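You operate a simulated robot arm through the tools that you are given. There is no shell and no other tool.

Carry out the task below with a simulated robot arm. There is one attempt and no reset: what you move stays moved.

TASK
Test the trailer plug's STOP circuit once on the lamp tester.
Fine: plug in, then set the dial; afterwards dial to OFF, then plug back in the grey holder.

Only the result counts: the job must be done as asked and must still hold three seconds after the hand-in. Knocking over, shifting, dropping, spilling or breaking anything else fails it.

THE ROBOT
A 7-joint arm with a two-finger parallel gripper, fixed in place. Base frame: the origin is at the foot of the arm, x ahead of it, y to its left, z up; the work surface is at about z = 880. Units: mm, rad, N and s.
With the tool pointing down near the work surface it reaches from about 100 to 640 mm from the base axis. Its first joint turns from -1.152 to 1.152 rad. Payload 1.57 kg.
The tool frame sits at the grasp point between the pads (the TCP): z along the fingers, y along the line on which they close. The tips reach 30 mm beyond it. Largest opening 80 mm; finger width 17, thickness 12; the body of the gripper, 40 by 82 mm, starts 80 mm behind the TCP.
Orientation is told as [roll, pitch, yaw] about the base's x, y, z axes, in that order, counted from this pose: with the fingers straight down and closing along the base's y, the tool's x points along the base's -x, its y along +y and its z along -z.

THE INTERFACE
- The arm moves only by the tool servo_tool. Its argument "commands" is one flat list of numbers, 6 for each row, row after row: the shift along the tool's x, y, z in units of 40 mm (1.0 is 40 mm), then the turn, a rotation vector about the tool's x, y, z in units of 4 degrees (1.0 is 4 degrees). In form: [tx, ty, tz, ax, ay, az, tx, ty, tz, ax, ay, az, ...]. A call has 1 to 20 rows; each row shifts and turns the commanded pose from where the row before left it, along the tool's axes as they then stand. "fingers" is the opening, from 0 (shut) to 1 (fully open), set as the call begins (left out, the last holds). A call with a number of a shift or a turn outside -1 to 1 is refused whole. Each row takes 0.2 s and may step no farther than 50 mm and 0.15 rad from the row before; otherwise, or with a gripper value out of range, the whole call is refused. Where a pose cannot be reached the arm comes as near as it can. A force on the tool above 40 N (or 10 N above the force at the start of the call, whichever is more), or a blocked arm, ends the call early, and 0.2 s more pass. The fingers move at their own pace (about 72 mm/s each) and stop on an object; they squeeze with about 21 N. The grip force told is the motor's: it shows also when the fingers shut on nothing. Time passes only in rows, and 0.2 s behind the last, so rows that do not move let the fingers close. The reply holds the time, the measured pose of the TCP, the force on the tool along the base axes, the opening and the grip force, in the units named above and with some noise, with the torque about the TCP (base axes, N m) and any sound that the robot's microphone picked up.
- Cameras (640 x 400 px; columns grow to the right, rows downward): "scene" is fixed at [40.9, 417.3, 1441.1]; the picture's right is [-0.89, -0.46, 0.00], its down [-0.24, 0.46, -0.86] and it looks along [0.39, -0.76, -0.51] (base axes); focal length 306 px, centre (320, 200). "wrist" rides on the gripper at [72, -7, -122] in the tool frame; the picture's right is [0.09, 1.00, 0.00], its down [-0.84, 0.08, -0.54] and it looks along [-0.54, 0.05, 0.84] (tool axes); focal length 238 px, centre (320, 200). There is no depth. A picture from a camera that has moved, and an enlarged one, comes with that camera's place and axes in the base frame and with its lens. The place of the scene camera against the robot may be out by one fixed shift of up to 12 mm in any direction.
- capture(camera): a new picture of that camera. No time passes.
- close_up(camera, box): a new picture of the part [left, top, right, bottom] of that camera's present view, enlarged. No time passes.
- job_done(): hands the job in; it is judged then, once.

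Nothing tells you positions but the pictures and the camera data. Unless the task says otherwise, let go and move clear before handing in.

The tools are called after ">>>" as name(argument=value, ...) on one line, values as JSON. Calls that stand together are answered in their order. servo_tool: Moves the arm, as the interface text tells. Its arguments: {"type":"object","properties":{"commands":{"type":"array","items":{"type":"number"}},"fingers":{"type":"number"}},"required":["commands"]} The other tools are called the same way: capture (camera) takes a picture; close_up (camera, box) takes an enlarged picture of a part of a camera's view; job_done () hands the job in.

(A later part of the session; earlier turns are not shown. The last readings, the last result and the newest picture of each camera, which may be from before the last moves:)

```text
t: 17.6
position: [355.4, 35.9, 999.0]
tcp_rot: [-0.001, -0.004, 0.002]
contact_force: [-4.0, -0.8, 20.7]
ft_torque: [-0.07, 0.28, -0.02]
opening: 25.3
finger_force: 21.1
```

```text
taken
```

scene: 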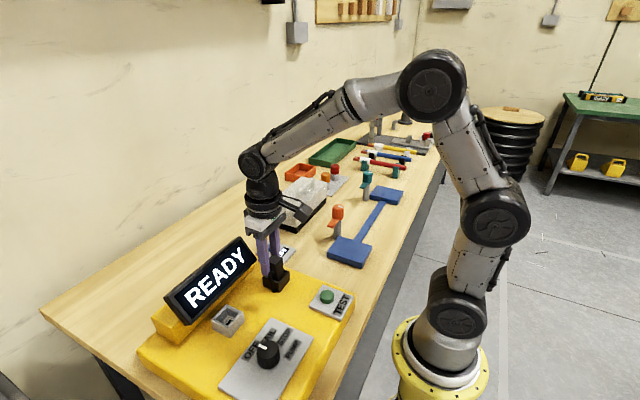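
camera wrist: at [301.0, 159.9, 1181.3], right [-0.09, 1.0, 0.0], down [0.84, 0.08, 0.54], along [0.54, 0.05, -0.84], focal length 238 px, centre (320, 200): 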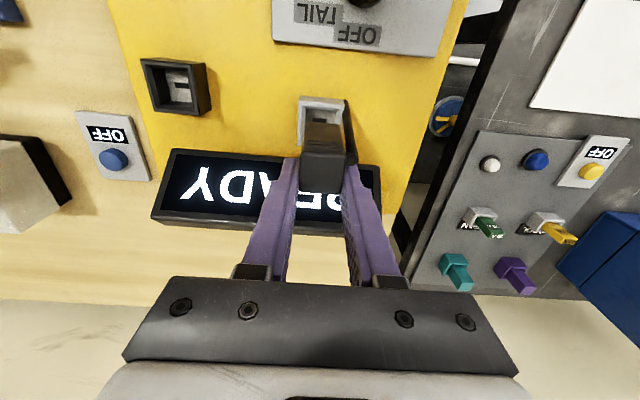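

It's bottomed out firmly at 20 N. I'll relieve the pressure, release, rise clear and inspect.

>>> servo_tool(commands=[0, 0, -0.04, 0, 0, 0, 0, 0, 0, 0, 0, 0])

>>> servo_tool(commands=[0, 0, 0, 0, 0, 0, 0, 0, 0, 0, 0, 0, 0, 0, 0, 0, 0, 0], fingers=0.5)

>>> servo_tool(commands=[0, 0, -0.1, 0, 0, 0, 0, 0, -0.2, 0, 0, 0, 0, 0, -0.5, 0, 0, 0, 0, 0, -0.7, 0, 0, 0, 0, 0, -0.5, 0, 0, 0, 0, 0, 0, 0, 0, 0])

>>> close_up(camera="scene", box=[240, 240, 310, 310])

>>> capture(camera="wrist")

```text
t: 18.2
position: [355.6, 35.9, 998.7]
tcp_rot: [0.0, 0.001, -0.001]
contact_force: [3.1, -0.2, 7.3]
ft_torque: [0.05, -0.16, -0.03]
opening: 25.4
finger_force: 21.0
```

```text
t: 19.0
position: [354.1, 35.9, 997.6]
tcp_rot: [-0.001, -0.001, 0.0]
contact_force: [-0.7, 0.5, 0.1]
ft_torque: [-0.01, -0.04, 0.0]
opening: 39.9
finger_force: 0.1
```

```text
t: 20.4
position: [354.2, 37.1, 1079.2]
tcp_rot: [0.0, 0.0, 0.002]
contact_force: [-0.5, 0.5, 0.4]
ft_torque: [0.01, 0.04, 0.02]
opening: 40.1
finger_force: 0.1
```

```text
5.71 times, centred on (275, 275) of scene
camera zoom: at [40.9, 417.3, 1441.1], right [-0.89, -0.46, 0.0], down [-0.24, 0.46, -0.86], along [0.39, -0.76, -0.51], focal length 1750 px, centre (577, -229)
```

zoom: 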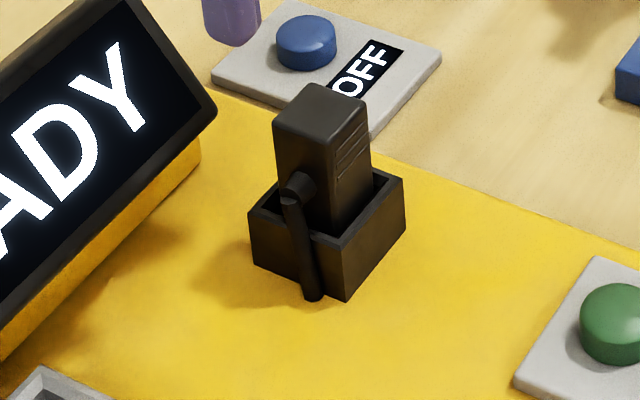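

```text
taken
camera wrist: at [281.7, 30.5, 1200.8], right [-0.09, 1.0, 0.0], down [0.84, 0.08, 0.54], along [0.54, 0.05, -0.84], focal length 238 px, centre (320, 200)
```

wrist: 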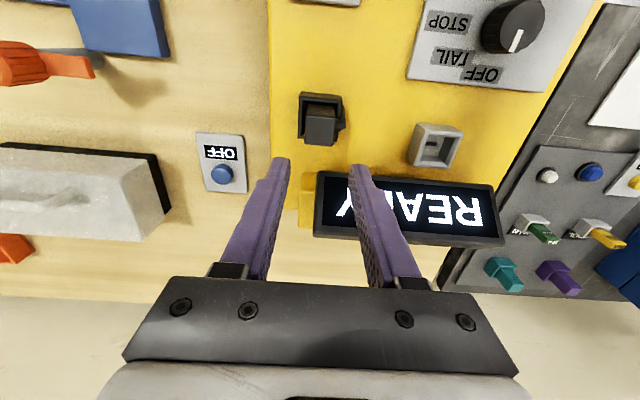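

The plug is seated upright in the socket and the display still says READY. Next is the dial. I'll move over it to measure the knob.

>>> servo_tool(commands=[0.12, 0.77, 0, 0, 0, 0, 0.12, 0.77, 0, 0, 0, 0, 0.12, 0.77, 0, 0, 0, 0, 0.12, 0.77, 0, 0, 0, 0, 0.12, 0.77, 0, 0, 0, 0, 0, 0, 0.5, 0, 0, 0, 0, 0, 0.5, 0, 0, 0, 0, 0, 0.4, 0, 0, 0, 0, 0, 0, 0, 0, 0], fingers=0.8)

>>> capture(camera="wrist")

>>> close_up(camera="wrist", box=[240, 0, 420, 110])

>>> close_up(camera="scene", box=[200, 280, 360, 400])

```text
t: 22.4
position: [330.5, 190.7, 1022.9]
tcp_rot: [0.001, 0.001, 0.001]
contact_force: [1.0, -0.4, 0.0]
ft_torque: [-0.04, 0.01, -0.01]
opening: 63.8
finger_force: 0.1
```

```text
taken
camera wrist: at [257.4, 183.8, 1144.3], right [-0.09, 1.0, 0.0], down [0.84, 0.08, 0.54], along [0.54, 0.05, -0.84], focal length 238 px, centre (320, 200)
```

wrist: 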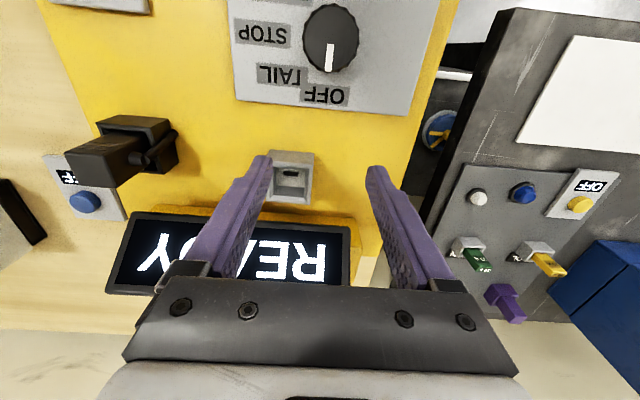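

```text
3.56 times, centred on (330, 55) of wrist
camera zoom: at [257.4, 183.8, 1144.3], right [-0.09, 1.0, 0.0], down [0.84, 0.08, 0.54], along [0.54, 0.05, -0.84], focal length 848 px, centre (284, 716)
```

zoom: 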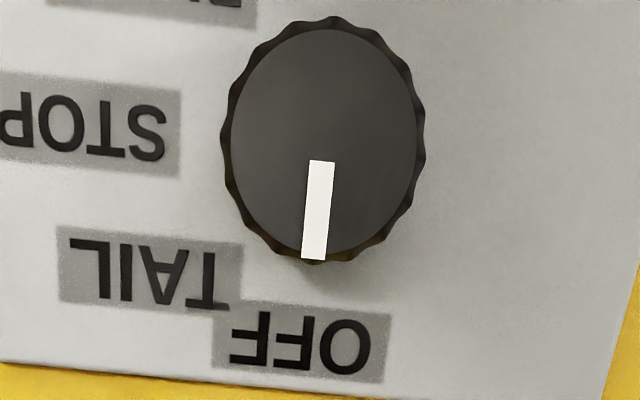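

```text
3.33 times, centred on (280, 340) of scene
camera zoom: at [40.9, 417.3, 1441.1], right [-0.89, -0.46, 0.0], down [-0.24, 0.46, -0.86], along [0.39, -0.76, -0.51], focal length 1021 px, centre (453, -267)
```

zoom: 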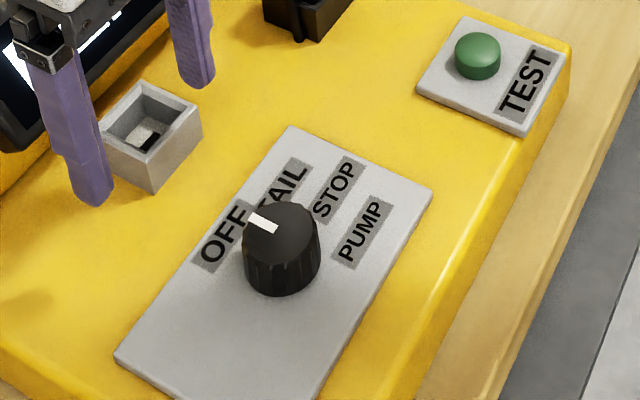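

The knob is centred near (252.3, 190.2) with its top at z≈964, and it points at OFF along +x. STOP lies 90° clockwise along −y. I'll go above the knob and test the wrist rotation in the air first.

>>> servo_tool(commands=[0.65, 0, 0, 0, 0, 0, 0.65, 0, 0, 0, 0, 0, 0.655, 0, 0, 0, 0, 0, 0, 0, 0, 0, 0, 0])

>>> servo_tool(commands=[0, 0, 0, 0, 0, 1, 0, 0, 0, 0, 0, 1, 0, 0, 0, 0, 0, 1, 0, 0, 0, 0, 0, 1, 0, 0, 0, 0, 0, 1, 0, 0, 0, 0, 0, 1, 0, 0, 0, 0, 0, 1, 0, 0, 0, 0, 0, 1, 0, 0, 0, 0, 0, 1, 0, 0, 0, 0, 0, 1, 0, 0, 0, 0, 0, 1, 0, 0, 0, 0, 0, 1, 0, 0, 0, 0, 0, 1, 0, 0, 0, 0, 0, 1, 0, 0, 0, 0, 0, 1, 0, 0, 0, 0, 0, 1, 0, 0, 0, 0, 0, 1, 0, 0, 0, 0, 0, 1, 0, 0, 0, 0, 0, 1, 0, 0, 0, 0, 0, 1])

>>> capture(camera="wrist")

```text
t: 23.4
position: [250.3, 188.1, 1023.8]
tcp_rot: [0.0, -0.001, 0.0]
contact_force: [-0.8, -0.3, 0.2]
ft_torque: [-0.01, 0.01, -0.05]
opening: 64.1
finger_force: 0.1
```

```text
t: 27.6
position: [252.6, 189.8, 1022.7]
tcp_rot: [0.001, -0.001, -1.397]
contact_force: [0.2, 0.4, -0.5]
ft_torque: [0.03, -0.02, 0.05]
opening: 63.9
finger_force: 0.0
```

```text
taken
camera wrist: at [232.4, 259.2, 1144.0], right [0.96, 0.26, 0.0], down [0.22, -0.81, 0.54], along [0.14, -0.52, -0.84], focal length 238 px, centre (320, 200)
```

wrist: 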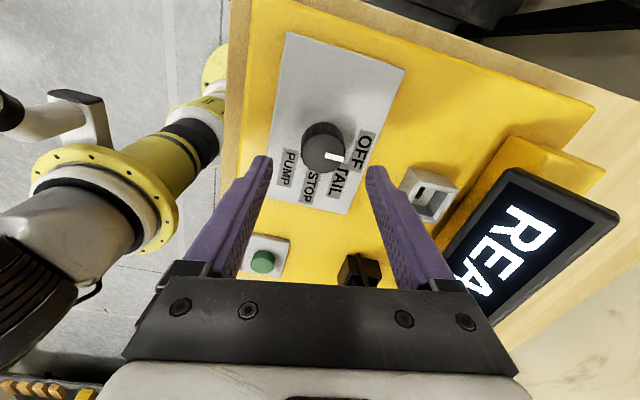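

>>> close_up(camera="wrist", box=[270, 100, 390, 210])

```text
3.64 times, centred on (330, 155) of wrist
camera zoom: at [232.4, 259.2, 1144.0], right [0.96, 0.26, 0.0], down [0.22, -0.81, 0.54], along [0.14, -0.52, -0.84], focal length 867 px, centre (284, 364)
```

zoom: 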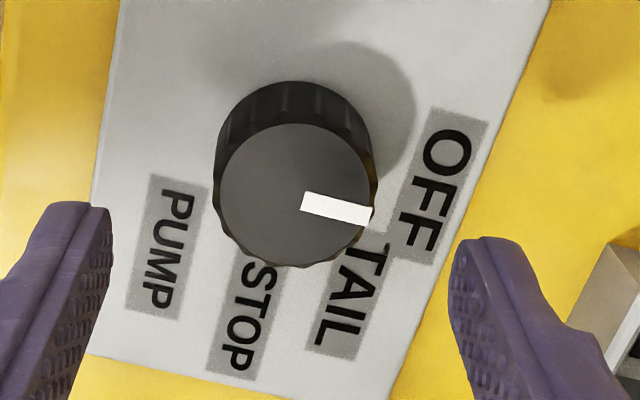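

The wrist reaches that yaw, and the knob centre is confirmed at about (253, 190.3). I'll rotate back to yaw 0, fine-centre and descend around the knob.

>>> servo_tool(commands=[0, 0, 0, 0, 0, -1, 0, 0, 0, 0, 0, -1, 0, 0, 0, 0, 0, -1, 0, 0, 0, 0, 0, -1, 0, 0, 0, 0, 0, -1, 0, 0, 0, 0, 0, -1, 0, 0, 0, 0, 0, -1, 0, 0, 0, 0, 0, -1, 0, 0, 0, 0, 0, -1, 0, 0, 0, 0, 0, -1, 0, 0, 0, 0, 0, -1, 0, 0, 0, 0, 0, -1, 0, 0, 0, 0, 0, -1, 0, 0, 0, 0, 0, -1, 0, 0, 0, 0, 0, -1, 0, 0, 0, 0, 0, -1, 0, 0, 0, 0, 0, -1, 0, 0, 0, 0, 0, -1, 0, 0, 0, 0, 0, -1, 0, 0, 0, 0, 0, -1])

>>> servo_tool(commands=[-0.02, 0.01, 0.25, 0, 0, 0, 0, 0, 0.25, 0, 0, 0, 0, 0, 0.25, 0, 0, 0, 0, 0, 0.15, 0, 0, 0, 0, 0, 0, 0, 0, 0])

>>> capture(camera="wrist")

>>> close_up(camera="scene", box=[200, 270, 330, 400])

```text
t: 31.8
position: [251.9, 189.5, 1022.5]
tcp_rot: [-0.001, 0.001, 0.0]
contact_force: [0.6, 0.3, -0.1]
ft_torque: [-0.02, 0.01, 0.0]
opening: 63.9
finger_force: 0.0
```

```text
t: 33.0
position: [252.9, 190.0, 987.1]
tcp_rot: [0.0, -0.001, 0.002]
contact_force: [-0.4, 0.2, 0.0]
ft_torque: [-0.01, -0.02, -0.01]
opening: 64.1
finger_force: 0.0
```

```text
taken
camera wrist: at [179.7, 182.9, 1107.6], right [-0.09, 1.0, 0.0], down [0.84, 0.08, 0.54], along [0.54, 0.05, -0.84], focal length 238 px, centre (320, 200)
```

wrist: 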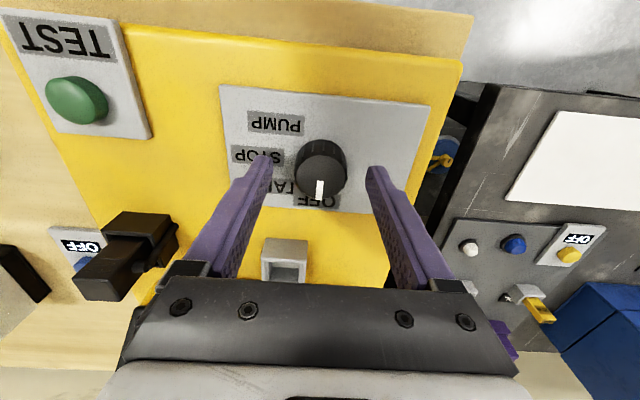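

```text
3.08 times, centred on (265, 335) of scene
camera zoom: at [40.9, 417.3, 1441.1], right [-0.89, -0.46, 0.0], down [-0.24, 0.46, -0.86], along [0.39, -0.76, -0.51], focal length 942 px, centre (489, -215)
```

zoom: 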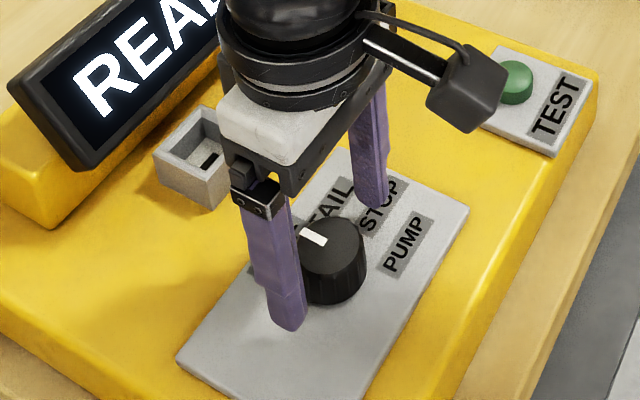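

The fingers straddle the knob. I'll descend 12 mm more, keeping the tips above the plate, and close on the knob.

>>> servo_tool(commands=[0, 0, 0.1, 0, 0, 0, 0, 0, 0.1, 0, 0, 0, 0, 0, 0.1, 0, 0, 0, 0, 0, 0, 0, 0, 0])

>>> servo_tool(commands=[0, 0, 0, 0, 0, 0, 0, 0, 0, 0, 0, 0, 0, 0, 0, 0, 0, 0, 0, 0, 0, 0, 0, 0], fingers=0)

>>> close_up(camera="wrist", box=[230, 90, 410, 210])

```text
t: 34.0
position: [253.3, 190.7, 974.5]
tcp_rot: [0.0, 0.0, 0.002]
contact_force: [0.1, 0.1, -0.3]
ft_torque: [0.01, -0.01, 0.01]
opening: 64.0
finger_force: 0.0
```

```text
t: 35.0
position: [252.7, 190.3, 973.0]
tcp_rot: [0.0, -0.001, 0.0]
contact_force: [-0.5, -0.7, -1.3]
ft_torque: [-0.03, 0.0, -0.04]
opening: 37.2
finger_force: 43.4
```

```text
3.33 times, centred on (320, 150) of wrist
camera zoom: at [180.3, 183.6, 1095.9], right [-0.09, 1.0, 0.0], down [0.84, 0.08, 0.54], along [0.54, 0.05, -0.84], focal length 794 px, centre (320, 367)
```

zoom: 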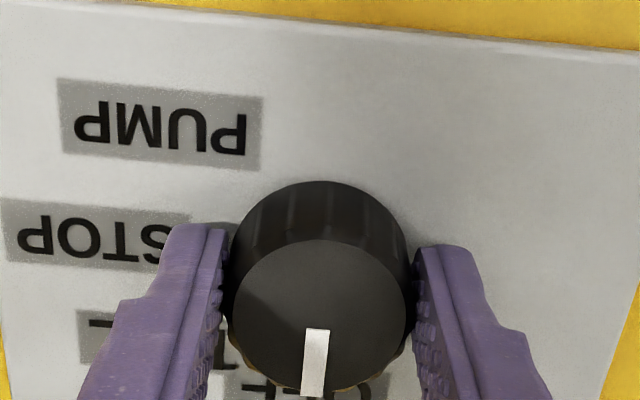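

I'm gripping the knob at 37 mm. I'll turn clockwise 20° first as a check.

>>> servo_tool(commands=[0, 0, 0, 0, 0, 1, 0, 0, 0, 0, 0, 1, 0, 0, 0, 0, 0, 1, 0, 0, 0, 0, 0, 1, 0, 0, 0, 0, 0, 1])

>>> close_up(camera="wrist", box=[230, 90, 410, 210])

```text
t: 36.2
position: [253.5, 190.6, 974.0]
tcp_rot: [0.002, -0.001, -0.349]
contact_force: [2.6, 8.3, -9.2]
ft_torque: [-0.18, 0.03, 0.05]
opening: 37.3
finger_force: 43.0
```

```text
3.33 times, centred on (320, 150) of wrist
camera zoom: at [182.3, 209.0, 1095.9], right [0.25, 0.97, 0.0], down [0.81, -0.21, 0.54], along [0.52, -0.14, -0.84], focal length 794 px, centre (320, 367)
```

zoom: 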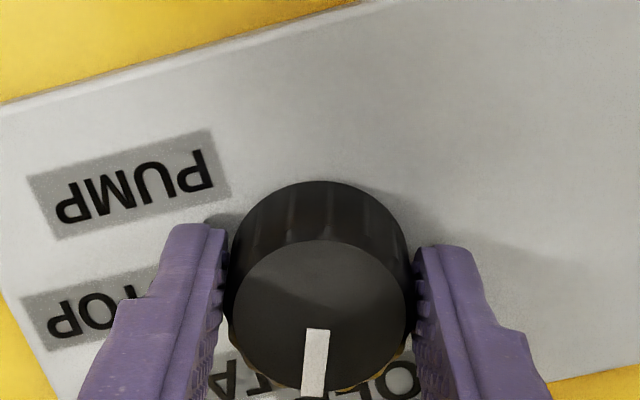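

The knob turns with the gripper. I'll continue to 90° in total, towards STOP.

>>> servo_tool(commands=[0, 0, 0, 0, 0, 1, 0, 0, 0, 0, 0, 1, 0, 0, 0, 0, 0, 1, 0, 0, 0, 0, 0, 1, 0, 0, 0, 0, 0, 1, 0, 0, 0, 0, 0, 1, 0, 0, 0, 0, 0, 1, 0, 0, 0, 0, 0, 1, 0, 0, 0, 0, 0, 1])

>>> capture(camera="scene")

>>> servo_tool(commands=[0, 0, 0, 0, 0, 1, 0, 0, 0, 0, 0, 1, 0, 0, 0, 0, 0, 1, 0, 0, 0, 0, 0, 1, 0, 0, 0, 0, 0, 1, 0, 0, 0, 0, 0, 1, 0, 0, 0, 0, 0, 1, 0, 0, 0, 0, 0, 1, 0, 0, 0, 0, 0, 0.5])

>>> capture(camera="wrist")

>>> capture(camera="scene")

```text
t: 38.2
position: [254.6, 192.2, 974.4]
tcp_rot: [0.001, 0.0, -0.976]
contact_force: [3.9, 23.4, -22.8]
ft_torque: [0.75, 0.05, 0.03]
opening: 37.1
finger_force: 43.1
```

```text
taken
```

scene: 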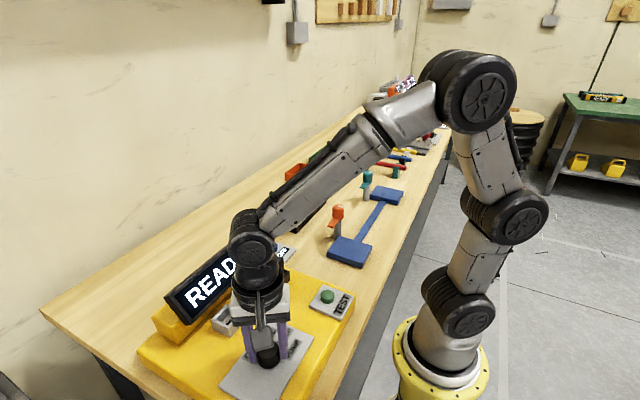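

```text
t: 40.2
position: [254.0, 192.0, 975.0]
tcp_rot: [0.002, 0.003, -1.572]
contact_force: [6.6, 27.7, -27.8]
ft_torque: [0.83, -0.14, 0.01]
opening: 37.1
finger_force: 42.8
```

```text
taken
camera wrist: at [246.7, 263.0, 1096.4], right [1.0, 0.09, 0.0], down [0.07, -0.84, 0.54], along [0.05, -0.54, -0.84], focal length 238 px, centre (320, 200)
```

wrist: 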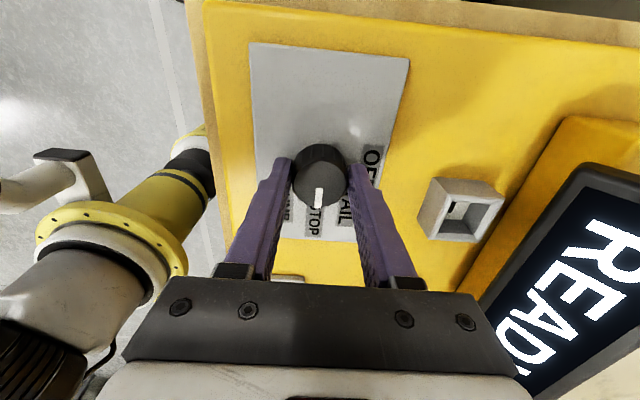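

```text
taken
```

scene: 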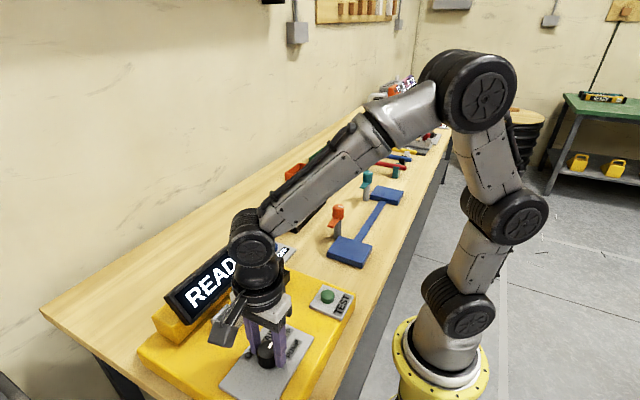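

The pointer now appears to be at STOP. I'll take a closer look before releasing.

>>> close_up(camera="wrist", box=[250, 120, 400, 240])

>>> servo_tool(commands=[0, 0, 0, 0, 0, 0, 0, 0, 0, 0, 0, 0, 0, 0, 0, 0, 0, 0], fingers=0.8)

>>> close_up(camera="wrist", box=[250, 120, 400, 240])

```text
3.33 times, centred on (325, 180) of wrist
camera zoom: at [246.7, 263.0, 1096.4], right [1.0, 0.09, 0.0], down [0.07, -0.84, 0.54], along [0.05, -0.54, -0.84], focal length 794 px, centre (303, 267)
```

zoom: 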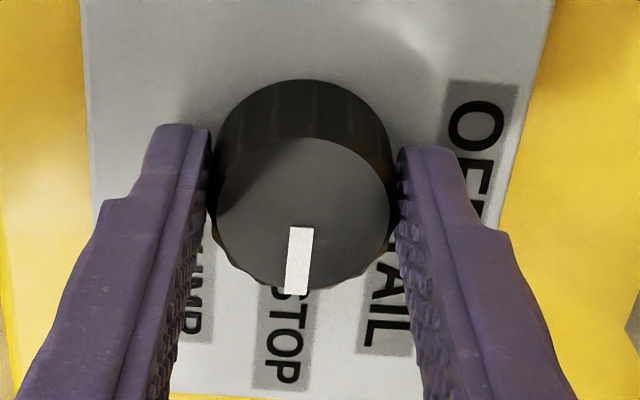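

```text
t: 41.0
position: [252.7, 189.5, 975.5]
tcp_rot: [-0.001, 0.0, -1.57]
contact_force: [0.4, -0.3, 0.4]
ft_torque: [0.01, 0.0, 0.0]
opening: 63.9
finger_force: 0.1
```

```text
3.33 times, centred on (325, 180) of wrist
camera zoom: at [245.9, 261.7, 1096.8], right [1.0, 0.09, 0.0], down [0.08, -0.84, 0.54], along [0.05, -0.54, -0.84], focal length 794 px, centre (303, 267)
```

zoom: 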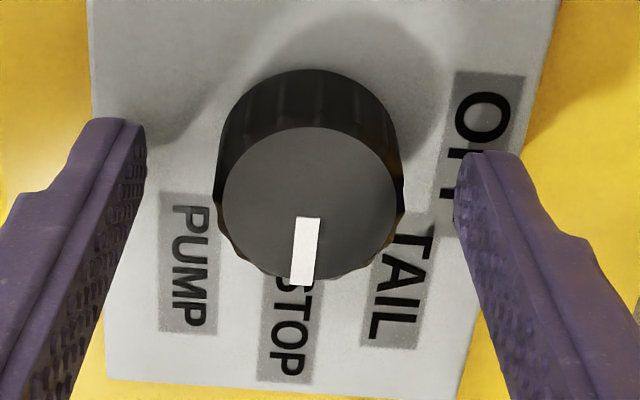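

The dial stays at STOP after release. I'll rise and move so the wrist camera can see the TEST button.

>>> servo_tool(commands=[0, 0, -0.3, 0, 0, 0, 0, 0, -0.4, 0, 0, 0, 0, 0, -0.4, 0, 0, 0, 0, 0, -0.4, 0, 0, 0, -0.7, -0.11, 0, 0, 0, 0, -0.7, -0.11, 0, 0, 0, 0, -0.7, -0.11, 0, 0, 0, 0, -0.7, -0.11, 0, 0, 0, 0, -0.7, -0.11, 0, 0, 0, 0, 0, 0, 0, 0, 0, 0])

>>> capture(camera="wrist")

>>> capture(camera="scene")

>>> close_up(camera="scene", box=[200, 280, 360, 400])

```text
t: 43.2
position: [230.4, 47.9, 1035.4]
tcp_rot: [0.001, -0.001, -1.568]
contact_force: [0.1, 0.3, 0.6]
ft_torque: [-0.01, -0.02, -0.02]
opening: 64.0
finger_force: 0.2
```

```text
taken
camera wrist: at [222.1, 120.8, 1156.3], right [1.0, 0.09, 0.0], down [0.08, -0.84, 0.54], along [0.05, -0.54, -0.84], focal length 238 px, centre (320, 200)
```

wrist: 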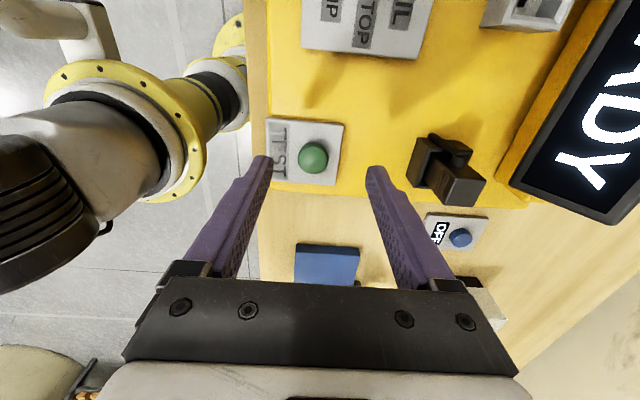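

```text
taken
```

scene: 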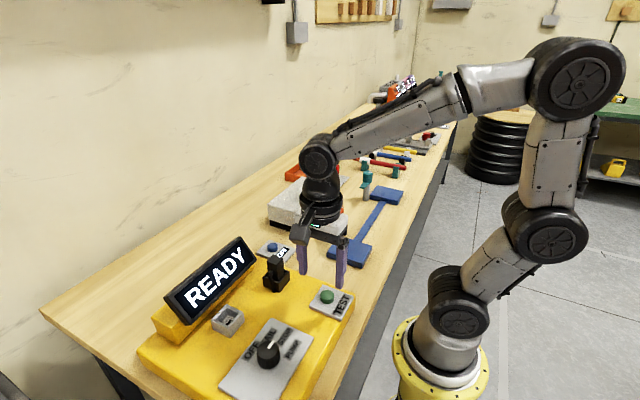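

```text
3.33 times, centred on (280, 340) of scene
camera zoom: at [40.9, 417.3, 1441.1], right [-0.89, -0.46, 0.0], down [-0.24, 0.46, -0.86], along [0.39, -0.76, -0.51], focal length 1021 px, centre (453, -267)
```

zoom: 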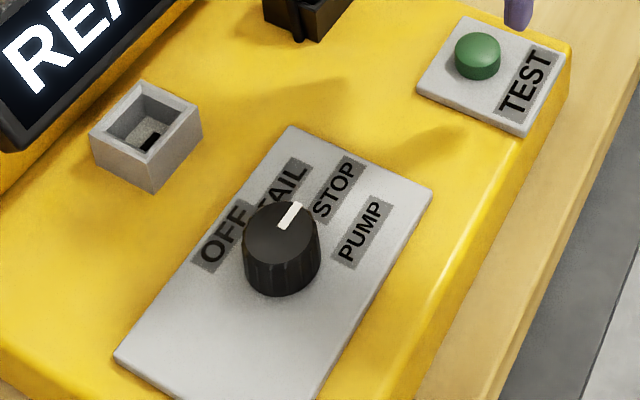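

>>> close_up(camera="wrist", box=[250, 110, 370, 200])

>>> close_up(camera="scene", box=[300, 275, 360, 325])

```text
4.44 times, centred on (310, 155) of wrist
camera zoom: at [222.1, 120.8, 1156.3], right [1.0, 0.09, 0.0], down [0.08, -0.84, 0.54], along [0.05, -0.54, -0.84], focal length 1059 px, centre (364, 400)
```

zoom: 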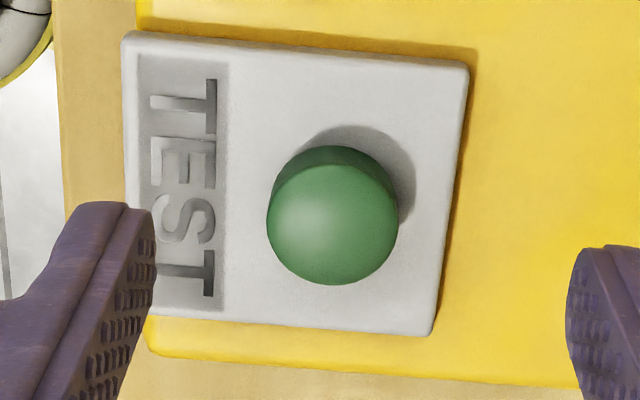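

```text
8.00 times, centred on (330, 300) of scene
camera zoom: at [40.9, 417.3, 1441.1], right [-0.89, -0.46, 0.0], down [-0.24, 0.46, -0.86], along [0.39, -0.76, -0.51], focal length 2451 px, centre (240, -600)
```

zoom: 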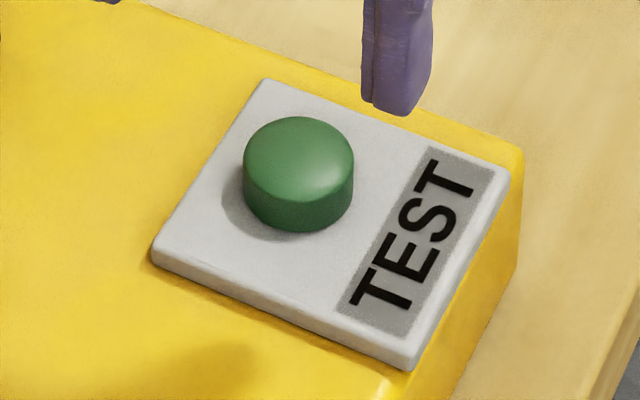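

The TEST button is near (224, 30.5) with its top at z≈946. I'll close the fingers, position above it and descend to just over the cap.

>>> servo_tool(commands=[-0.25, -0.08, 0, 0, 0, 0, -0.24, -0.09, 0, 0, 0, 0, 0, 0, 0.3, 0, 0, 0, 0, 0, 0.3, 0, 0, 0, 0, 0, 0.3, 0, 0, 0, 0, 0, 0, 0, 0, 0], fingers=0)

>>> close_up(camera="scene", box=[290, 250, 370, 320])

>>> close_up(camera="wrist", box=[250, 100, 400, 210])

```text
t: 44.6
position: [223.1, 30.8, 999.2]
tcp_rot: [-0.001, 0.0, -1.569]
contact_force: [0.4, -0.4, -0.4]
ft_torque: [-0.03, -0.01, 0.04]
opening: 0.0
finger_force: 21.2
```

```text
5.71 times, centred on (330, 285) of scene
camera zoom: at [40.9, 417.3, 1441.1], right [-0.89, -0.46, 0.0], down [-0.24, 0.46, -0.86], along [0.39, -0.76, -0.51], focal length 1750 px, centre (263, -286)
```

zoom: 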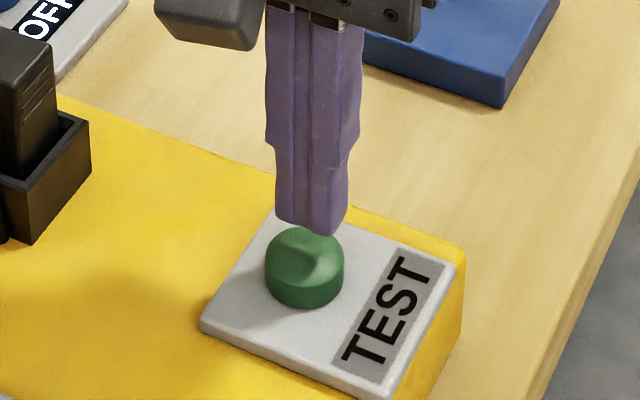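

```text
3.64 times, centred on (325, 155) of wrist
camera zoom: at [215.0, 102.1, 1120.5], right [1.0, 0.09, 0.0], down [0.08, -0.84, 0.54], along [0.05, -0.54, -0.84], focal length 867 px, centre (302, 364)
```

zoom: 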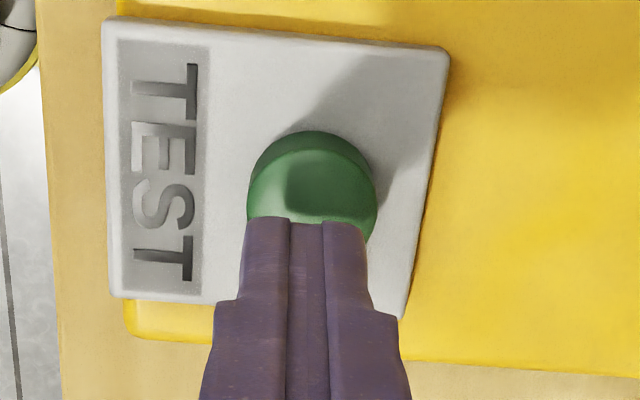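

The fingertips are over the button cap to within 2 mm. I'll nudge and descend to near contact, then press in small steps.

>>> servo_tool(commands=[0.02, 0.04, 0.15, 0, 0, 0, 0, 0, 0.15, 0, 0, 0, 0, 0, 0.12, 0, 0, 0, 0, 0, 0, 0, 0, 0])

>>> close_up(camera="scene", box=[290, 250, 370, 320])

```text
t: 45.6
position: [224.9, 30.4, 981.6]
tcp_rot: [0.0, -0.001, -1.57]
contact_force: [-0.5, -0.8, 0.6]
ft_torque: [-0.02, 0.02, 0.04]
opening: 0.0
finger_force: 21.5
```

```text
5.71 times, centred on (330, 285) of scene
camera zoom: at [40.9, 417.3, 1441.1], right [-0.89, -0.46, 0.0], down [-0.24, 0.46, -0.86], along [0.39, -0.76, -0.51], focal length 1750 px, centre (263, -286)
```

zoom: 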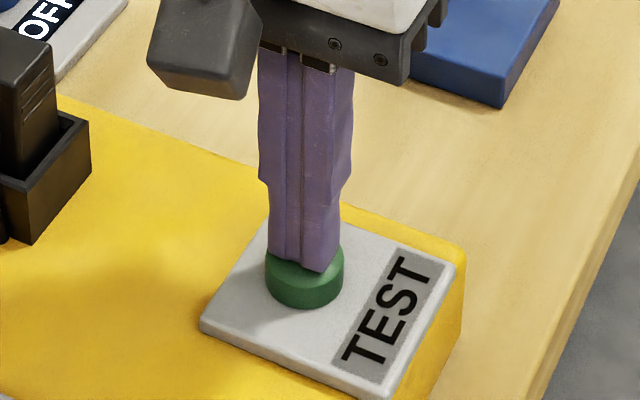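

The tips are just above the cap. I'll press gently in about 1 mm steps.

>>> servo_tool(commands=[0, 0, 0.025, 0, 0, 0, 0, 0, 0.025, 0, 0, 0, 0, 0, 0.025, 0, 0, 0])

```text
t: 46.4
position: [226.5, 31.4, 979.6]
tcp_rot: [0.004, 0.002, -1.568]
contact_force: [0.2, -1.8, 3.0]
ft_torque: [-0.03, -0.01, 0.01]
opening: 0.2
finger_force: 21.0
heard: click
```

I heard a click at about 3 N. I'll check the display before moving.

>>> capture(camera="scene")

>>> close_up(camera="scene", box=[150, 220, 310, 340])

```text
taken
```

scene: 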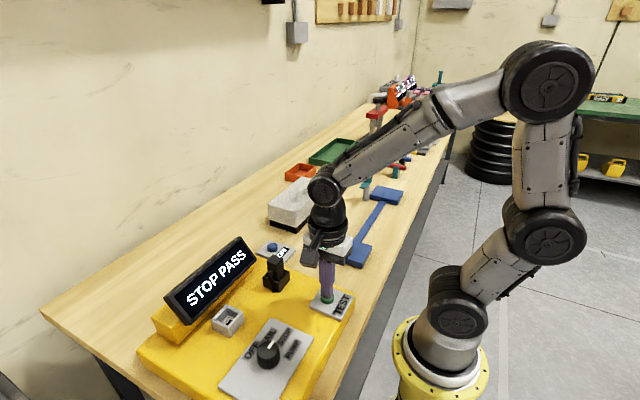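

```text
3.33 times, centred on (230, 280) of scene
camera zoom: at [40.9, 417.3, 1441.1], right [-0.89, -0.46, 0.0], down [-0.24, 0.46, -0.86], along [0.39, -0.76, -0.51], focal length 1021 px, centre (620, -67)
```

zoom: 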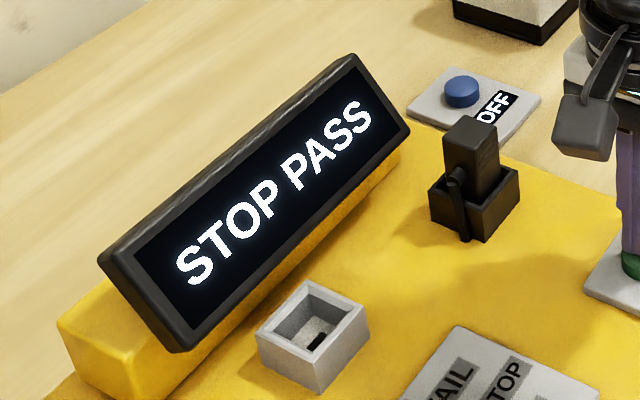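

The display reads STOP PASS, so the single test is done. I'll lift straight off the button, open the fingers and return above the dial at yaw −90°.

>>> servo_tool(commands=[0, 0, -0.2, 0, 0, 0, 0, 0, -0.4, 0, 0, 0, 0, 0, -0.4, 0, 0, 0, 0, 0, -0.4, 0, 0, 0])

>>> servo_tool(commands=[0.663, 0.1175, 0, 0, 0, 0, 0.663, 0.1175, 0, 0, 0, 0, 0.663, 0.1175, 0, 0, 0, 0, 0.663, 0.1175, 0, 0, 0, 0, 0.663, 0.1175, 0, 0, 0, 0, 0.663, 0.1175, 0, 0, 0, 0, 0, 0, 0, 0, 0, 0], fingers=0.8)

>>> close_up(camera="wrist", box=[250, 80, 400, 200])

>>> capture(camera="scene")

```text
t: 47.4
position: [225.8, 30.6, 1035.5]
tcp_rot: [0.0, 0.0, -1.57]
contact_force: [-0.4, 0.0, 0.0]
ft_torque: [0.0, 0.0, 0.01]
opening: 0.2
finger_force: 20.9
```

```text
t: 49.0
position: [253.7, 192.0, 1033.7]
tcp_rot: [-0.001, 0.0, -1.57]
contact_force: [-1.1, 0.4, 0.1]
ft_torque: [-0.02, 0.0, 0.03]
opening: 64.2
finger_force: 0.1
```

```text
3.33 times, centred on (325, 140) of wrist
camera zoom: at [246.0, 263.1, 1155.0], right [1.0, 0.09, 0.0], down [0.08, -0.84, 0.54], along [0.05, -0.54, -0.84], focal length 794 px, centre (303, 400)
```

zoom: 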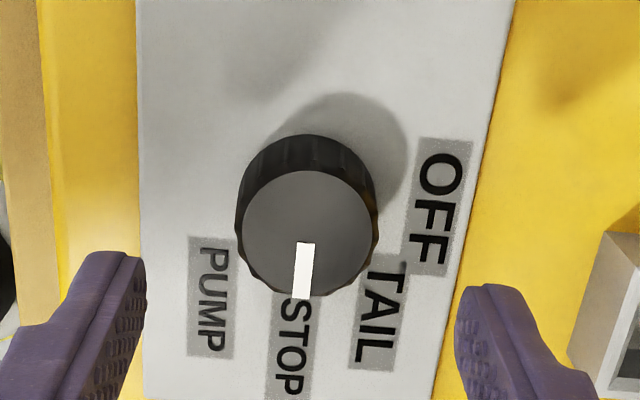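

```text
taken
```

scene: 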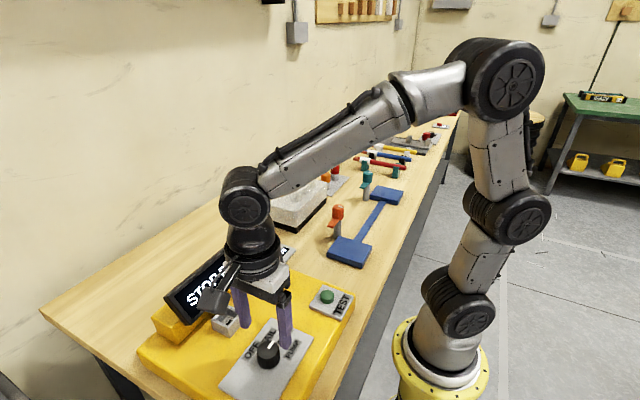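

The knob is centred under the fingers. I'll descend, grip it, and turn back counter-clockwise 90°.

>>> servo_tool(commands=[0, 0, 0.4, 0, 0, 0, 0, 0, 0.4, 0, 0, 0, 0, 0, 0.3, 0, 0, 0, 0, 0, 0.2, 0, 0, 0, 0, 0, 0.2, 0, 0, 0, 0, 0, 0, 0, 0, 0])

>>> servo_tool(commands=[0, 0, 0, 0, 0, 0, 0, 0, 0, 0, 0, 0, 0, 0, 0, 0, 0, 0, 0, 0, 0, 0, 0, 0], fingers=0)

>>> close_up(camera="wrist", box=[250, 120, 400, 240])

```text
t: 50.4
position: [252.3, 189.8, 973.9]
tcp_rot: [0.001, 0.0, -1.569]
contact_force: [0.1, 0.0, 0.1]
ft_torque: [-0.01, 0.01, 0.0]
opening: 63.9
finger_force: 0.0
```

```text
t: 51.4
position: [254.6, 190.2, 974.2]
tcp_rot: [0.002, 0.0, -1.568]
contact_force: [9.7, 0.4, -5.8]
ft_torque: [0.01, -0.36, 0.0]
opening: 37.1
finger_force: 43.0
```

```text
3.33 times, centred on (325, 180) of wrist
camera zoom: at [246.8, 262.4, 1095.5], right [1.0, 0.09, 0.0], down [0.08, -0.84, 0.54], along [0.05, -0.54, -0.84], focal length 794 px, centre (303, 267)
```

zoom: 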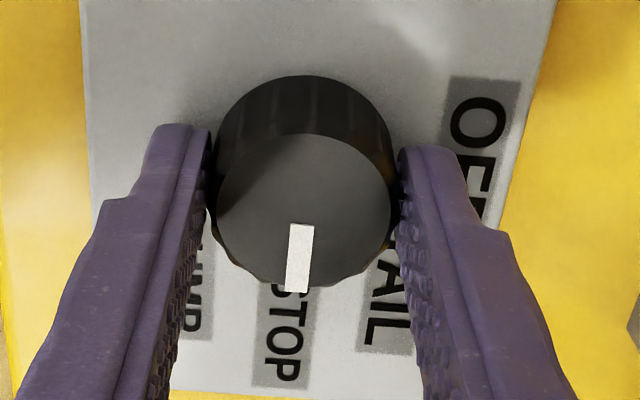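

>>> servo_tool(commands=[0, 0.02, 0, 0, 0, 0, 0, 0, 0, 0, 0, -1, 0, 0, 0, 0, 0, -1, 0, 0, 0, 0, 0, -1, 0, 0, 0, 0, 0, -1, 0, 0, 0, 0, 0, -1, 0, 0, 0, 0, 0, -1, 0, 0, 0, 0, 0, -1, 0, 0, 0, 0, 0, -1, 0, 0, 0, 0, 0, -1, 0, 0, 0, 0, 0, -1, 0, 0, 0, 0, 0, -1])

>>> servo_tool(commands=[0, 0, 0, 0, 0, -1, 0, 0, 0, 0, 0, -1, 0, 0, 0, 0, 0, -1, 0, 0, 0, 0, 0, -1, 0, 0, 0, 0, 0, -1, 0, 0, 0, 0, 0, -1, 0, 0, 0, 0, 0, -1, 0, 0, 0, 0, 0, -1, 0, 0, 0, 0, 0, -1, 0, 0, 0, 0, 0, -1, 0, 0, 0, 0, 0, -1, 0, 0, 0, 0, 0, -0.5])

>>> close_up(camera="wrist", box=[250, 120, 400, 240])

>>> capture(camera="scene")

```text
t: 54.0
position: [255.1, 190.3, 974.0]
tcp_rot: [-0.001, 0.001, -0.797]
contact_force: [1.0, 5.4, -17.1]
ft_torque: [0.15, 0.1, -0.01]
opening: 37.2
finger_force: 43.6
```

```text
t: 56.6
position: [255.0, 190.3, 973.9]
tcp_rot: [-0.002, 0.001, 0.0]
contact_force: [-0.6, 7.7, -25.9]
ft_torque: [0.07, 0.15, -0.11]
opening: 36.7
finger_force: 43.5
```

```text
3.33 times, centred on (325, 180) of wrist
camera zoom: at [181.8, 183.7, 1095.9], right [-0.09, 1.0, 0.0], down [0.84, 0.08, 0.54], along [0.54, 0.05, -0.84], focal length 794 px, centre (303, 267)
```

zoom: 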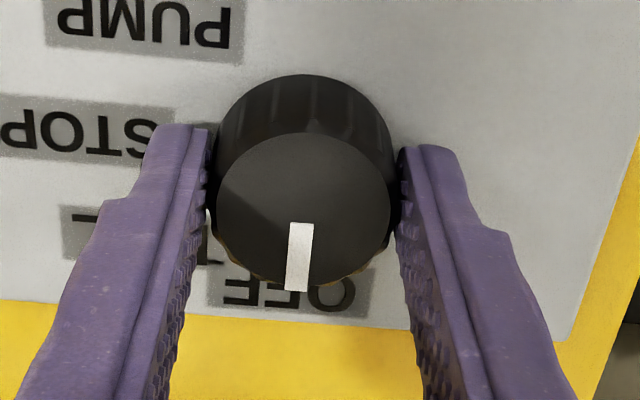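

```text
taken
```

scene: 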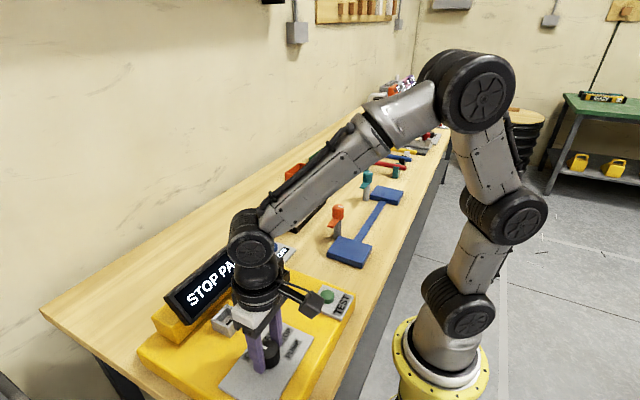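

The dial is back at OFF. I'll release, rise and verify.

>>> servo_tool(commands=[0, 0, 0, 0, 0, 0, 0, 0, 0, 0, 0, 0, 0, 0, 0, 0, 0, 0], fingers=0.8)

>>> servo_tool(commands=[0, 0, -0.3, 0, 0, 0, 0, 0, -0.4, 0, 0, 0, 0, 0, -0.5, 0, 0, 0, 0, 0, -0.5, 0, 0, 0, 0, 0, -0.5, 0, 0, 0, 0, 0, 0, 0, 0, 0])

>>> close_up(camera="wrist", box=[250, 90, 400, 210])

>>> close_up(camera="scene", box=[150, 230, 370, 400])

```text
t: 57.4
position: [253.8, 189.3, 975.3]
tcp_rot: [0.0, 0.001, 0.003]
contact_force: [0.7, -0.2, 0.1]
ft_torque: [0.0, -0.03, 0.01]
opening: 64.3
finger_force: 0.0
```

```text
t: 58.8
position: [253.5, 190.8, 1063.7]
tcp_rot: [0.001, 0.001, 0.0]
contact_force: [-0.7, -0.3, 0.5]
ft_torque: [0.03, -0.01, -0.02]
opening: 63.9
finger_force: 0.0
```

```text
3.33 times, centred on (325, 150) of wrist
camera zoom: at [181.8, 184.3, 1185.5], right [-0.09, 1.0, 0.0], down [0.84, 0.08, 0.54], along [0.54, 0.05, -0.84], focal length 794 px, centre (303, 367)
```

zoom: 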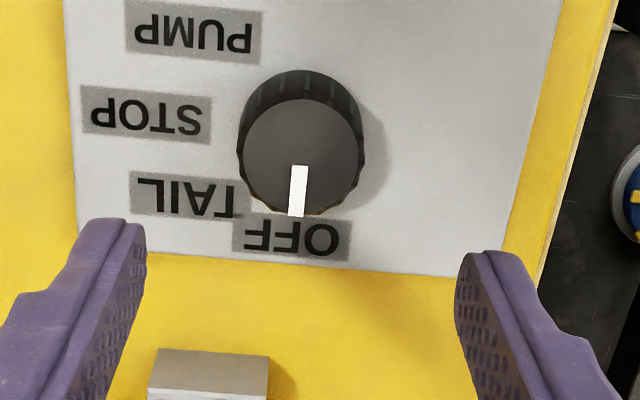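

```text
2.35 times, centred on (260, 315) of scene
camera zoom: at [40.9, 417.3, 1441.1], right [-0.89, -0.46, 0.0], down [-0.24, 0.46, -0.86], along [0.39, -0.76, -0.51], focal length 721 px, centre (461, -71)
```

zoom: 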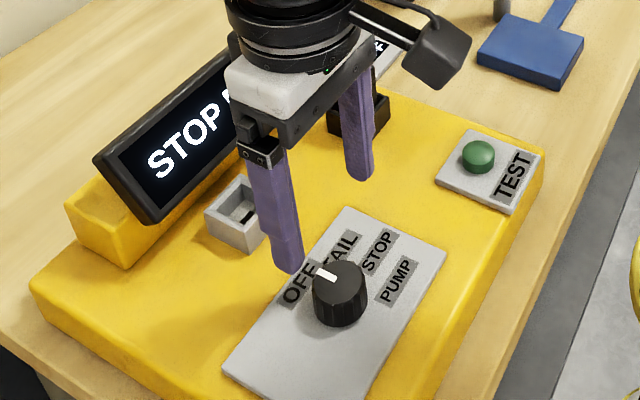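

The dial holds at OFF. Now back over the plug in the socket, using the same grip offset as before, and checking before I descend.

>>> servo_tool(commands=[-0.5, -0.772, 0, 0, 0, 0, -0.5, -0.772, 0, 0, 0, 0, -0.5, -0.772, 0, 0, 0, 0, -0.5, -0.772, 0, 0, 0, 0, -0.5, -0.772, 0, 0, 0, 0, 0, 0, 0, 0, 0, 0])

>>> servo_tool(commands=[0, 0, 0.25, 0, 0, 0, 0, 0, 0.25, 0, 0, 0, 0, 0, 0, 0, 0, 0])

>>> close_up(camera="wrist", box=[230, 90, 410, 210])

>>> close_up(camera="scene", box=[230, 220, 320, 300])

```text
t: 60.2
position: [353.6, 34.2, 1065.4]
tcp_rot: [0.0, 0.001, 0.001]
contact_force: [0.0, 0.0, -0.6]
ft_torque: [0.01, 0.02, 0.01]
opening: 63.5
finger_force: 0.0
```

```text
t: 61.0
position: [355.4, 35.4, 1043.4]
tcp_rot: [0.0, -0.001, -0.001]
contact_force: [-0.4, 0.8, 0.4]
ft_torque: [-0.01, 0.01, -0.02]
opening: 63.8
finger_force: 0.0
```

```text
3.33 times, centred on (320, 150) of wrist
camera zoom: at [281.8, 28.8, 1164.3], right [-0.09, 1.0, 0.0], down [0.84, 0.08, 0.54], along [0.54, 0.05, -0.84], focal length 794 px, centre (320, 367)
```

zoom: 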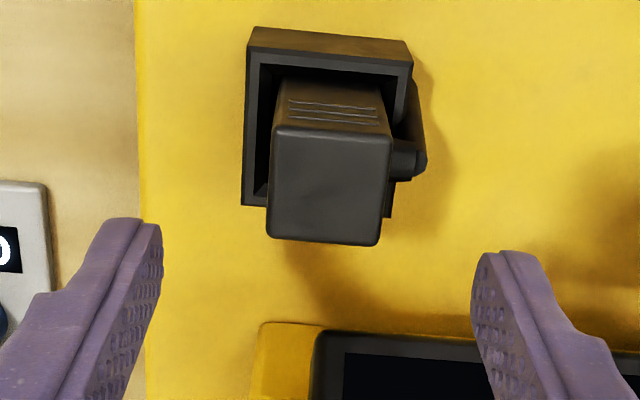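

```text
5.00 times, centred on (275, 260) of scene
camera zoom: at [40.9, 417.3, 1441.1], right [-0.89, -0.46, 0.0], down [-0.24, 0.46, -0.86], along [0.39, -0.76, -0.51], focal length 1532 px, centre (545, -100)
```

zoom: 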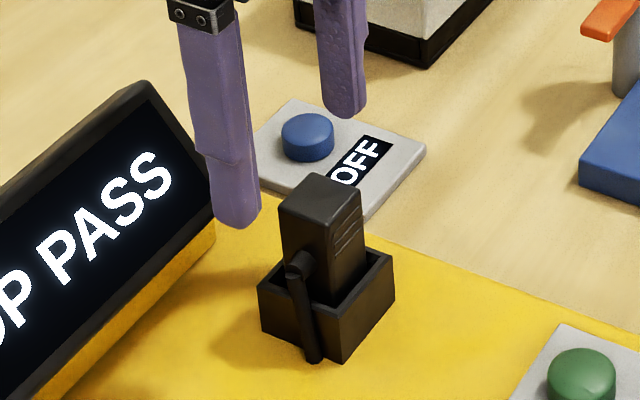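

The plug is where I left it, and the commanded pose matches the earlier grip pose to within 0.5 mm. I'll correct that, descend and grip again, closing part-way first.

>>> servo_tool(commands=[0.01, -0.008, 0.25, 0, 0, 0, 0, 0, 0.25, 0, 0, 0, 0, 0, 0.25, 0, 0, 0, 0, 0, 0.2, 0, 0, 0, 0, 0, 0.155, 0, 0, 0, 0, 0, 0, 0, 0, 0])

>>> servo_tool(commands=[0, 0, 0, 0, 0, 0, 0, 0, 0, 0, 0, 0, 0, 0, 0, 0, 0, 0], fingers=0.42)

>>> close_up(camera="wrist", box=[250, 110, 390, 210])

```text
t: 62.4
position: [356.0, 35.2, 997.5]
tcp_rot: [0.001, 0.002, -0.001]
contact_force: [-0.3, -0.5, -0.1]
ft_torque: [0.02, 0.01, -0.02]
opening: 64.1
finger_force: 0.1
```

```text
t: 63.2
position: [354.7, 34.9, 998.2]
tcp_rot: [0.0, 0.0, 0.001]
contact_force: [-0.3, -0.9, -0.7]
ft_torque: [0.0, -0.01, 0.02]
opening: 33.5
finger_force: 0.1
```

```text
4.00 times, centred on (320, 160) of wrist
camera zoom: at [281.9, 28.8, 1119.7], right [-0.09, 1.0, 0.0], down [0.84, 0.08, 0.54], along [0.54, 0.05, -0.84], focal length 953 px, centre (320, 360)
```

zoom: 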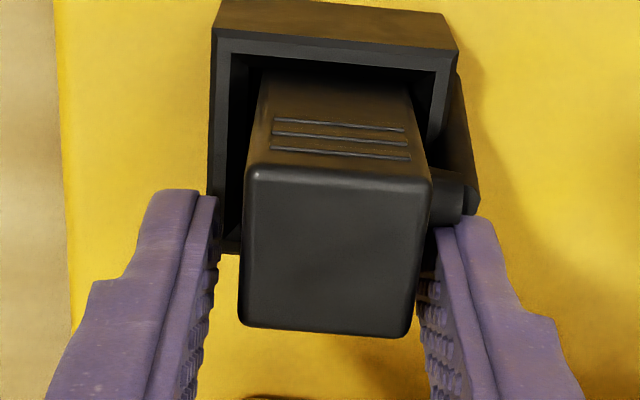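

The finger again passes beside the boss. I'll close on the plug.

>>> servo_tool(commands=[0, 0, 0, 0, 0, 0, 0, 0, 0, 0, 0, 0, 0, 0, 0, 0, 0, 0, 0, 0, 0, 0, 0, 0], fingers=0)

>>> close_up(camera="wrist", box=[250, 110, 390, 210])

```text
t: 64.2
position: [354.0, 35.0, 997.9]
tcp_rot: [0.0, 0.0, 0.0]
contact_force: [0.1, -0.2, -0.4]
ft_torque: [0.0, -0.03, 0.03]
opening: 25.2
finger_force: 20.4
```

```text
4.00 times, centred on (320, 160) of wrist
camera zoom: at [281.9, 28.8, 1119.7], right [-0.09, 1.0, 0.0], down [0.84, 0.08, 0.54], along [0.54, 0.05, -0.84], focal length 953 px, centre (320, 360)
```

zoom: 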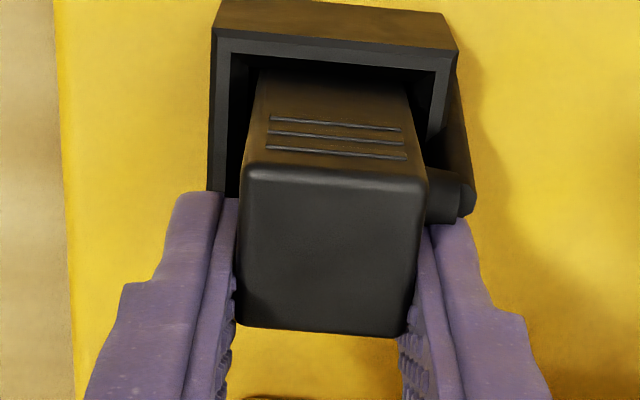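

The grip is as before. I'll lift 60 mm and carry the plug back over the grey holder.

>>> servo_tool(commands=[0, 0, -0.1, 0, 0, 0, 0, 0, -0.15, 0, 0, 0, 0, 0, -0.25, 0, 0, 0, 0, 0, -0.25, 0, 0, 0, 0, 0, -0.25, 0, 0, 0, 0, 0, -0.25, 0, 0, 0, 0, 0, -0.26, 0, 0, 0, 0, 0, 0, 0, 0, 0])

>>> servo_tool(commands=[-0.1, 0.65, 0, 0, 0, 0, -0.1, 0.65, 0, 0, 0, 0, -0.1, 0.65, 0, 0, 0, 0, -0.1, 0.65, 0, 0, 0, 0, -0.1, 0.65, 0, 0, 0, 0, 0, 0, 0, 0, 0, 0])

>>> close_up(camera="wrist", box=[270, 80, 390, 180])

>>> close_up(camera="scene", box=[180, 250, 290, 350])

```text
t: 66.0
position: [355.8, 35.3, 1059.8]
tcp_rot: [-0.001, -0.003, -0.001]
contact_force: [0.2, -0.6, -1.8]
ft_torque: [-0.01, -0.01, 0.02]
opening: 25.3
finger_force: 21.5
```

```text
t: 67.4
position: [375.6, 166.3, 1058.2]
tcp_rot: [0.001, 0.001, 0.001]
contact_force: [0.5, -0.3, -0.3]
ft_torque: [0.01, -0.02, -0.01]
opening: 25.3
finger_force: 20.9
```

```text
4.00 times, centred on (330, 130) of wrist
camera zoom: at [302.1, 159.8, 1179.3], right [-0.09, 1.0, 0.0], down [0.84, 0.08, 0.54], along [0.54, 0.05, -0.84], focal length 953 px, centre (280, 480)
```

zoom: 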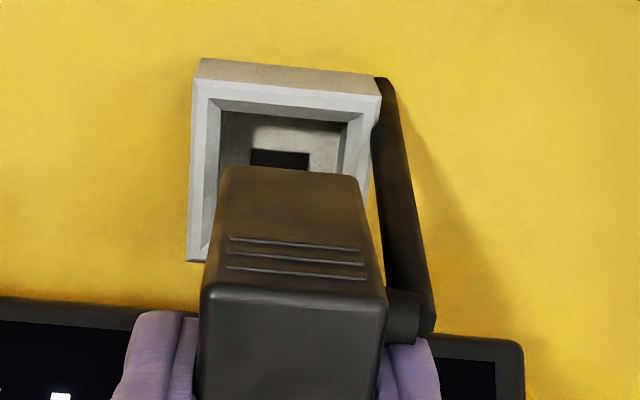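

```text
4.00 times, centred on (235, 300) of scene
camera zoom: at [40.9, 417.3, 1441.1], right [-0.89, -0.46, 0.0], down [-0.24, 0.46, -0.86], along [0.39, -0.76, -0.51], focal length 1225 px, centre (660, -200)
```

zoom: 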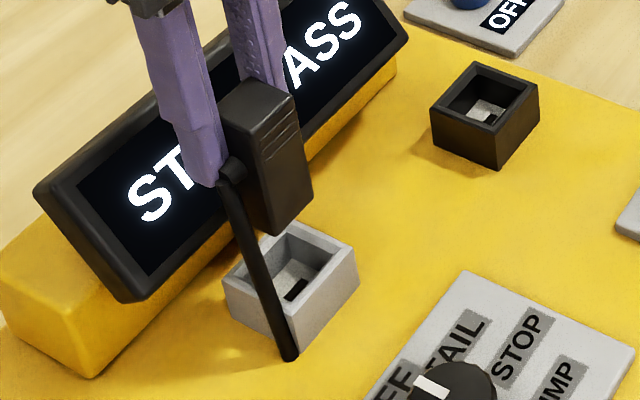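

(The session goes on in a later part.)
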